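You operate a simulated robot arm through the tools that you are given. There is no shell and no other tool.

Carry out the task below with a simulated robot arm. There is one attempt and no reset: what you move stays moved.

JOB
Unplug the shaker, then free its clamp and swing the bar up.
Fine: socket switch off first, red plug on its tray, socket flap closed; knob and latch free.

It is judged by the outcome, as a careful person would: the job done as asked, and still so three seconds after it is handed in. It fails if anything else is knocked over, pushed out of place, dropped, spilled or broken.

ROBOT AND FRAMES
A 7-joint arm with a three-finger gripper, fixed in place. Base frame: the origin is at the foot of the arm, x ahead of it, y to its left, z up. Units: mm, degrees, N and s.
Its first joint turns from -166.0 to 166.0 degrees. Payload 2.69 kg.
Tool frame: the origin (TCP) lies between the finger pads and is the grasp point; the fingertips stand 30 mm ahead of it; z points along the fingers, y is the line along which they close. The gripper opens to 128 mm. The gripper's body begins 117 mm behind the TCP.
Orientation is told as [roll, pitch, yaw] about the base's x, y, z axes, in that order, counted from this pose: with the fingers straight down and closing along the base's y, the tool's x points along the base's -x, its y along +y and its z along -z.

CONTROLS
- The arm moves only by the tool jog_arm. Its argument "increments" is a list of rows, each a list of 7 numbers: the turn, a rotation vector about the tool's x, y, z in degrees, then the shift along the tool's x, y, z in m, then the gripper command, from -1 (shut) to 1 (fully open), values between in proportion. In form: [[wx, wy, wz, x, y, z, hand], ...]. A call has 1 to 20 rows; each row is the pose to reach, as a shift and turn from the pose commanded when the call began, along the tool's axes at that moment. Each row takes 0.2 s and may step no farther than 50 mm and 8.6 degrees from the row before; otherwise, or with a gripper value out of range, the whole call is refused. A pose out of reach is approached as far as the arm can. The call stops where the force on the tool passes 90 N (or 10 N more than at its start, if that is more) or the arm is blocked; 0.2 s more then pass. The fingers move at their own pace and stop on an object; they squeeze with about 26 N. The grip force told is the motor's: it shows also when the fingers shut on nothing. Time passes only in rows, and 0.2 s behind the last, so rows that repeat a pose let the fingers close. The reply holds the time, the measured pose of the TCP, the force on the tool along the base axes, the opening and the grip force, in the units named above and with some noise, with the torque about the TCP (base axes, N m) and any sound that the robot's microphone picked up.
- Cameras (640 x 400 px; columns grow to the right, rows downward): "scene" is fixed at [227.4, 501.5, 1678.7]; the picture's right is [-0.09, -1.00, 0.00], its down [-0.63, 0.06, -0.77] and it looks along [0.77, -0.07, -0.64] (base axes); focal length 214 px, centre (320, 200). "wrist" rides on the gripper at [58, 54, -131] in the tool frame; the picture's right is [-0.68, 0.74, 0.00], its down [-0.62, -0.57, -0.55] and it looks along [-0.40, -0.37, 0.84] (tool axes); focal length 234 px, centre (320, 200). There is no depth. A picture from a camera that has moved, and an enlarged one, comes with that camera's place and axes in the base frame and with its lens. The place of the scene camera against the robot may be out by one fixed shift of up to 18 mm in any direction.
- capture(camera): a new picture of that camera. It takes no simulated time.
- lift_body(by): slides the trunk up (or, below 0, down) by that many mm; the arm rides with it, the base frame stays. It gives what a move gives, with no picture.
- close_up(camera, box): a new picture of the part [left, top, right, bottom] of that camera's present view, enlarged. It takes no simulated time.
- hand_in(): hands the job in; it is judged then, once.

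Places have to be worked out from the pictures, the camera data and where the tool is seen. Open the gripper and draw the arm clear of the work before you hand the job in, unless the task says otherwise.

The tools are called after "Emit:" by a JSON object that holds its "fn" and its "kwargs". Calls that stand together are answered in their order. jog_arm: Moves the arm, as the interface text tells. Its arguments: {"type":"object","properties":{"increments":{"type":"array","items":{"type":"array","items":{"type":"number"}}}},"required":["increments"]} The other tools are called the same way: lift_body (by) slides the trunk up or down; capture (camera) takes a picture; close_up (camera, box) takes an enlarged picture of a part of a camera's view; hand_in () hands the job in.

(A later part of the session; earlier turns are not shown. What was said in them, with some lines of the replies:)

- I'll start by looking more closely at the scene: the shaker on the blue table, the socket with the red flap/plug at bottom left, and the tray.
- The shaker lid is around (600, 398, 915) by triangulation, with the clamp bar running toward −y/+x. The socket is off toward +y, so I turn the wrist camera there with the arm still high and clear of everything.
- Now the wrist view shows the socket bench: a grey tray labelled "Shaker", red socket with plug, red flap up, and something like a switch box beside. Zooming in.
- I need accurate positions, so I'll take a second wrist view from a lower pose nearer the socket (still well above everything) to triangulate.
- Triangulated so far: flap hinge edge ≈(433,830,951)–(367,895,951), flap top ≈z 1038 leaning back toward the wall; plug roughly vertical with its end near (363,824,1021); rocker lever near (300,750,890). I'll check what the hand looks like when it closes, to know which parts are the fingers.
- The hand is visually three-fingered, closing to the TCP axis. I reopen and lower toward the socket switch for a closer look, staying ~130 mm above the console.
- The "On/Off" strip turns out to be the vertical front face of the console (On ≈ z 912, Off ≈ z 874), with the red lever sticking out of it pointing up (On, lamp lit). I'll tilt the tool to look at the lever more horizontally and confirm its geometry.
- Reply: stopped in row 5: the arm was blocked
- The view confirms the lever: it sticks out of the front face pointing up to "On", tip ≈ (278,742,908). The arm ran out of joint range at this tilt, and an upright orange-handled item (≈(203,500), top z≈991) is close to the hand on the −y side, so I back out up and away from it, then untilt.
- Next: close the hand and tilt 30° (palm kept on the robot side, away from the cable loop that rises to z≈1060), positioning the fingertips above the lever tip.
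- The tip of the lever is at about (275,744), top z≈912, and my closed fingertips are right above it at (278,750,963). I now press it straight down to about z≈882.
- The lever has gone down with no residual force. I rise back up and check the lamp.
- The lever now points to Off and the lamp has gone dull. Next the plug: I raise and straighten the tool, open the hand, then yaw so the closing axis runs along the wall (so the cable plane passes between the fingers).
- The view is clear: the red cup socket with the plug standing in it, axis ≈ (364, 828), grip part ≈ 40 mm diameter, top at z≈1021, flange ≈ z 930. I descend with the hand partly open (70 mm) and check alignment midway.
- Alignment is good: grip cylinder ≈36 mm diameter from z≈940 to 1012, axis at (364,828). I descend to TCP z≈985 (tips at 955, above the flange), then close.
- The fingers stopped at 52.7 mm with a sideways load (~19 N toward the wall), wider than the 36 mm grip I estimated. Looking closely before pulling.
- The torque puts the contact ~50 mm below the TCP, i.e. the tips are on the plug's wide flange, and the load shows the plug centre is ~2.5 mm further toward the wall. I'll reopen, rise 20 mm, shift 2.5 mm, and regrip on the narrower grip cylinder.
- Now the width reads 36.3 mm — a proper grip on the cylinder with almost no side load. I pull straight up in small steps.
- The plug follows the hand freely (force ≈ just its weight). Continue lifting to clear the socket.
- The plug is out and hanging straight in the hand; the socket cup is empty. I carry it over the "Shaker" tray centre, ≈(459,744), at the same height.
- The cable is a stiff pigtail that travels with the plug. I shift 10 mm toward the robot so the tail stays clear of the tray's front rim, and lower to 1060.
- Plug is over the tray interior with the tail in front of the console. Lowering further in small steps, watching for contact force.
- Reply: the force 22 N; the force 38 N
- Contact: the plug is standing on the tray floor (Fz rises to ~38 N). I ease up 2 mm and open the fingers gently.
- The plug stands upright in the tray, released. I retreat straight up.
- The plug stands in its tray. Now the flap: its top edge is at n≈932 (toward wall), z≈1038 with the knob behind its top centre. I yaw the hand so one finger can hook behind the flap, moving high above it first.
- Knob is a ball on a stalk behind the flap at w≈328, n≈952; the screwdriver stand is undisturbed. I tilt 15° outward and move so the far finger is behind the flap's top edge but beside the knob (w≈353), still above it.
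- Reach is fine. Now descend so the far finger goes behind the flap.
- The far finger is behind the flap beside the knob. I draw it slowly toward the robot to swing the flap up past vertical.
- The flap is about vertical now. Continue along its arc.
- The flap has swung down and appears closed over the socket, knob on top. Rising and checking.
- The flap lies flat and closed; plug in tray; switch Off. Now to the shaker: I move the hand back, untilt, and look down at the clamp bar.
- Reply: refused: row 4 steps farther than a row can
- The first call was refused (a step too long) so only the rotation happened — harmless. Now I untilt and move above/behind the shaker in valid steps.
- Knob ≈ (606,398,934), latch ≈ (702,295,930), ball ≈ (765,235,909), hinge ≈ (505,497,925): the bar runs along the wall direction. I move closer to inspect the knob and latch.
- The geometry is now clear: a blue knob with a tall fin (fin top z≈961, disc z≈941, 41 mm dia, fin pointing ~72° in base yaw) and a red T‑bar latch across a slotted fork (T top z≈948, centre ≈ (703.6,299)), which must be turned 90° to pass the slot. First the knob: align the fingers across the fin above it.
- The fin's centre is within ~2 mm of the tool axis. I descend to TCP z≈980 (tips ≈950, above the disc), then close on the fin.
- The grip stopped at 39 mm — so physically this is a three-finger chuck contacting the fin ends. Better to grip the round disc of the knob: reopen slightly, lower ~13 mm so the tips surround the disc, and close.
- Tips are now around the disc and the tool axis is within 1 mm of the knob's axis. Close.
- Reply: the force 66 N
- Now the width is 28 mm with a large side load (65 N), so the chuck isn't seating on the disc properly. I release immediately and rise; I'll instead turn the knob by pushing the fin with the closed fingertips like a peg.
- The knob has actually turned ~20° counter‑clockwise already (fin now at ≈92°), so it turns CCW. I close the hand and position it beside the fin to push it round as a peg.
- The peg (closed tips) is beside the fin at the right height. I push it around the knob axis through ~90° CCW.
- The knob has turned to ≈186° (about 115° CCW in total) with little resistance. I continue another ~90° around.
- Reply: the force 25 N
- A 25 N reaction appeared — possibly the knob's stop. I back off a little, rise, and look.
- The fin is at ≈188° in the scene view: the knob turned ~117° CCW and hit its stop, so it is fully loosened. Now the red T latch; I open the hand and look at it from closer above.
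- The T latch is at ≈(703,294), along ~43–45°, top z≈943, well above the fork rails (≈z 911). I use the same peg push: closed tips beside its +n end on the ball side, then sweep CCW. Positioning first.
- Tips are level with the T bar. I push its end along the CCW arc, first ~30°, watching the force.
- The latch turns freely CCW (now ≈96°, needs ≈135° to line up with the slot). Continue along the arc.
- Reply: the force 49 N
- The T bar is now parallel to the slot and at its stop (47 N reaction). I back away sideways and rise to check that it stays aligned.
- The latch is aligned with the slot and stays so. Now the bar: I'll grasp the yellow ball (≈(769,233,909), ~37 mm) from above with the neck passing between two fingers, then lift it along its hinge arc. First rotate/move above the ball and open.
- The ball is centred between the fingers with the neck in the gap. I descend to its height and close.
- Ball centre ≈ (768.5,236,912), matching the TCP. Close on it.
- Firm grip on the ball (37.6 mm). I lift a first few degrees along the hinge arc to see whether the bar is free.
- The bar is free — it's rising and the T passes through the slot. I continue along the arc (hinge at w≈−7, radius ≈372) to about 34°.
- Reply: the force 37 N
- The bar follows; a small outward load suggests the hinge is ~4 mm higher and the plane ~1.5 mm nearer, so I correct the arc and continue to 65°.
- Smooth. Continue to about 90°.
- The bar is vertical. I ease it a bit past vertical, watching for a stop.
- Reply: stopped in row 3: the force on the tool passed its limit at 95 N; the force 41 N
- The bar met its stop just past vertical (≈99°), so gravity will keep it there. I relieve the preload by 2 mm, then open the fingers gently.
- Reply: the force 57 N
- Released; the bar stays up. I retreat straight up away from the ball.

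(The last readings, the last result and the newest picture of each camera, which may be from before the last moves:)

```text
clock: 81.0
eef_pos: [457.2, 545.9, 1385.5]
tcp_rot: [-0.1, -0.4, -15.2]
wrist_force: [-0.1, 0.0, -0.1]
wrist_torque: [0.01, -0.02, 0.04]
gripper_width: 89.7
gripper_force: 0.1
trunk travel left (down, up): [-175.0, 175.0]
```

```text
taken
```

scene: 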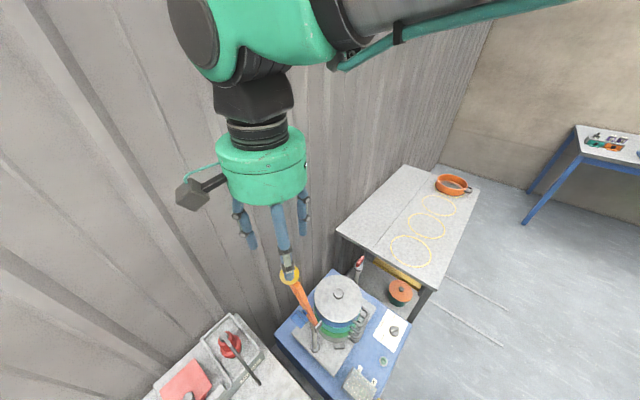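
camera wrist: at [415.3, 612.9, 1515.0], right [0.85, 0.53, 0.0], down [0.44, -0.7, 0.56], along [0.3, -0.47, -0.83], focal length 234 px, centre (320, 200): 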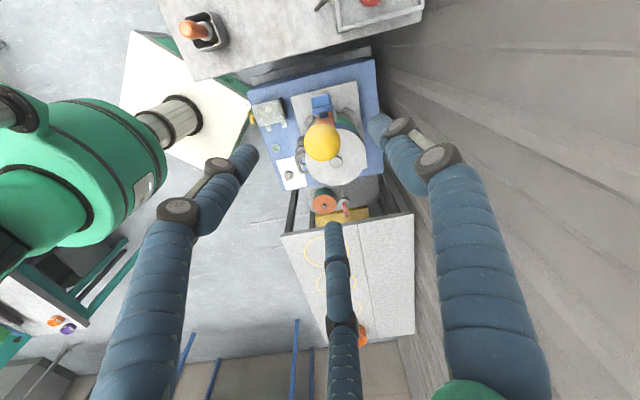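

The bar stands up past vertical. I move the arm clear toward the robot and inspect everything.

Emit:
{"fn": "jog_arm", "kwargs": {"increments": [[0, 0, 0, 0.0105, -0.0434, 0, 0.4], [0, 0, 0, 0.021, -0.0868, 0, 0.4], [0, 0, 0, 0.0316, -0.1302, 0, 0.4], [0, 0, 0, 0.0421, -0.1736, 0, 0.4], [0, 0, 0, 0.0526, -0.217, 0, 0.4]]}}

Emit:
{"fn": "capture", "kwargs": {"camera": "scene"}}

Emit:
{"fn": "close_up", "kwargs": {"camera": "scene", "box": [260, 230, 420, 400]}}

Emit:
{"fn": "close_up", "kwargs": {"camera": "scene", "box": [130, 290, 290, 400]}}

Emit:
{"fn": "capture", "kwargs": {"camera": "wrist"}}

```text
clock: 82.2
eef_pos: [350.9, 347.7, 1384.0]
tcp_rot: [-0.2, -0.3, -15.2]
wrist_force: [-0.4, 0.5, 0.3]
wrist_torque: [0.01, 0.0, 0.01]
gripper_width: 89.5
gripper_force: 0.0
trunk travel left (down, up): [-175.0, 175.0]
```

```text
taken
```

scene: 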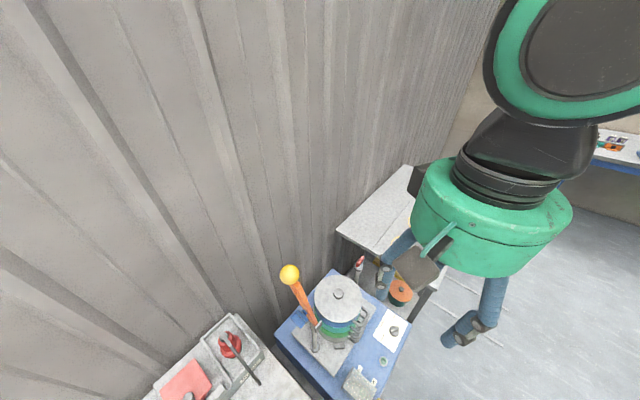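

```text
2.35 times, centred on (340, 315) of scene
camera zoom: at [227.4, 501.5, 1678.7], right [-0.09, -1.0, 0.0], down [-0.63, 0.06, -0.77], along [0.77, -0.07, -0.64], focal length 505 px, centre (273, -71)
```

zoom: 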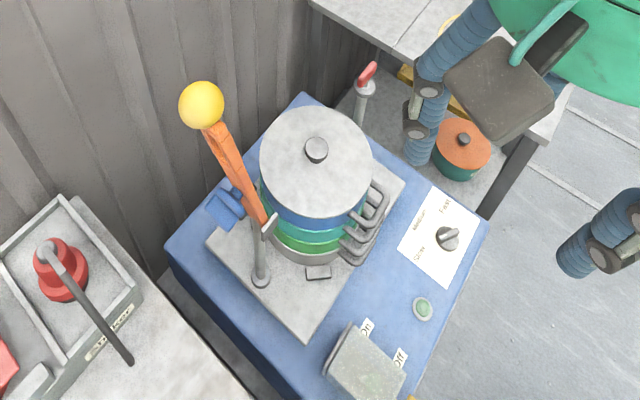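

```text
3.64 times, centred on (210, 345) of scene
camera zoom: at [227.4, 501.5, 1678.7], right [-0.09, -1.0, 0.0], down [-0.63, 0.06, -0.77], along [0.77, -0.07, -0.64], focal length 780 px, centre (720, -327)
```

zoom: 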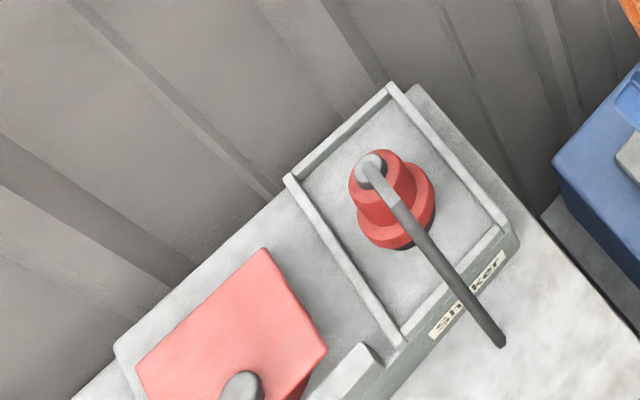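

```text
taken
camera wrist: at [308.6, 414.5, 1514.5], right [0.85, 0.53, 0.0], down [0.44, -0.7, 0.55], along [0.3, -0.47, -0.83], focal length 234 px, centre (320, 200)
```

wrist: 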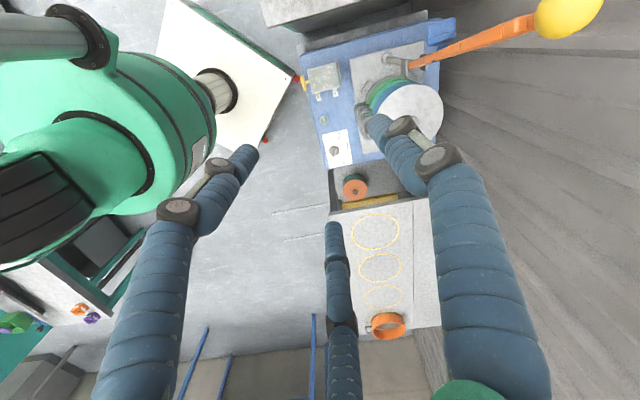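

Shaker: bar up, lid and stack untouched, latch aligned, knob loosened. I want to confirm the flap is fully flat, so I'll take a last look at the socket console from a nearer, lower viewpoint (a pose used safely before).

Emit:
{"fn": "jog_arm", "kwargs": {"increments": [[0, 0, -7.92, 0.0154, 0.0207, 0.0142, 0.4], [0, 0, -15.8, 0.0308, 0.0414, 0.0283, 0.4], [0, 0, -23.8, 0.0463, 0.062, 0.0425, 0.4], [0, 0, -31.7, 0.0617, 0.0827, 0.0566, 0.4], [0, 0, -39.6, 0.0771, 0.1034, 0.0708, 0.4], [0, 0, -47.5, 0.0925, 0.1241, 0.0849, 0.4], [0, 0, -55.5, 0.108, 0.1447, 0.0991, 0.4], [0, 0, -63.4, 0.1234, 0.1654, 0.1132, 0.4], [0, 0, -71.3, 0.1388, 0.1861, 0.1274, 0.4], [0, 0, -79.2, 0.1542, 0.2068, 0.1415, 0.4], [0, 0, -87.2, 0.1697, 0.2274, 0.1557, 0.4], [0, 0, -95.1, 0.1851, 0.2481, 0.1698, 0.4], [0, 0, -103, 0.2005, 0.2688, 0.184, 0.4]]}}

Emit:
{"fn": "capture", "kwargs": {"camera": "wrist"}}

Emit:
{"fn": "close_up", "kwargs": {"camera": "wrist", "box": [220, 110, 400, 260]}}

```text
clock: 85.0
eef_pos: [227.9, 659.1, 1204.3]
tcp_rot: [-0.4, 0.2, 87.8]
wrist_force: [0.0, 0.2, -0.4]
wrist_torque: [0.01, 0.0, -0.01]
gripper_width: 89.6
gripper_force: 0.0
trunk travel left (down, up): [-175.0, 175.0]
```

```text
taken
camera wrist: at [172.7, 603.6, 1333.2], right [-0.71, 0.7, -0.01], down [0.58, 0.6, 0.55], along [0.39, 0.39, -0.84], focal length 234 px, centre (320, 200)
```

wrist: 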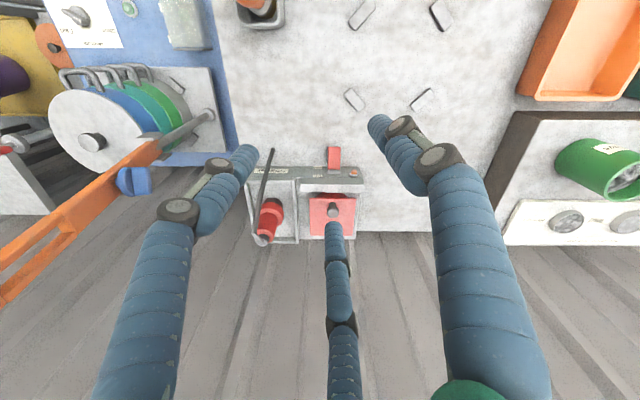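

```text
2.67 times, centred on (310, 185) of wrist
camera zoom: at [172.7, 603.6, 1333.2], right [-0.71, 0.7, -0.01], down [0.58, 0.6, 0.55], along [0.39, 0.39, -0.84], focal length 624 px, centre (347, 240)
```

zoom: 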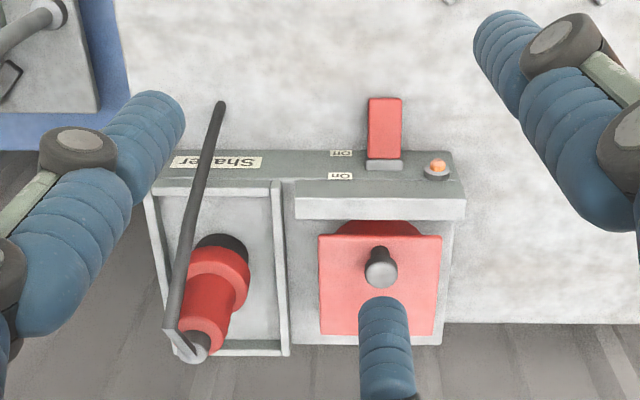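

The flap is flat (front and back edges both at z≈944), lamp is dull/Off, plug stands in its tray. A last scene check for the arm's clearance from the raised bar.

Emit:
{"fn": "capture", "kwargs": {"camera": "scene"}}

```text
taken
```

scene: 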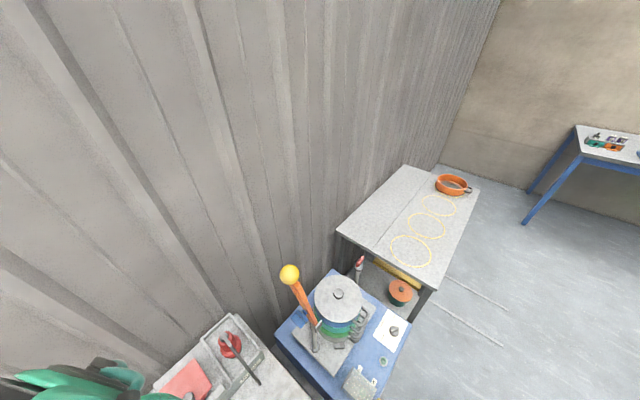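

Everything is as asked: the switch is off, the plug is on its tray, the flap is closed, the knob is loosened, the latch is turned free, and the bar rests up past vertical. The arm is clear with the gripper open, so I hand in.

Emit:
{"fn": "hand_in", "kwargs": {}}

```text
The job is handed in.
```

I finished the job and handed it in. At my last check before handing in, everything was where you asked. I haven't been told the verdict.

- **Socket switch:** I turned it off first. The lever is at Off and the lamp is out.
- **Red plug:** I pulled it straight up and stood it upright on the "Shaker" tray.
- **Socket flap:** It's closed and lies flat over the socket. I checked this from a close view.
- **Knob:** I turned it about 117° counter-clockwise until it hit its stop. I took that stop to mean fully loosened.
- **Latch:** I turned the red T-bar about 90°, in line with the slot. It passed through cleanly when the bar lifted.
- **Bar:** It's swung up to its stop, about 99°. That is just past vertical, and it stayed there after I let go.

I first tried to turn the knob by gripping it, but the hand didn't seat properly and pushed sideways at about 65 N. I let go at once and turned it by pushing with closed fingers instead. I saw no sign of damage. The lid and sieve stack are where they were, and nothing else was knocked over or moved.

The arm is clear of the work with the gripper open.
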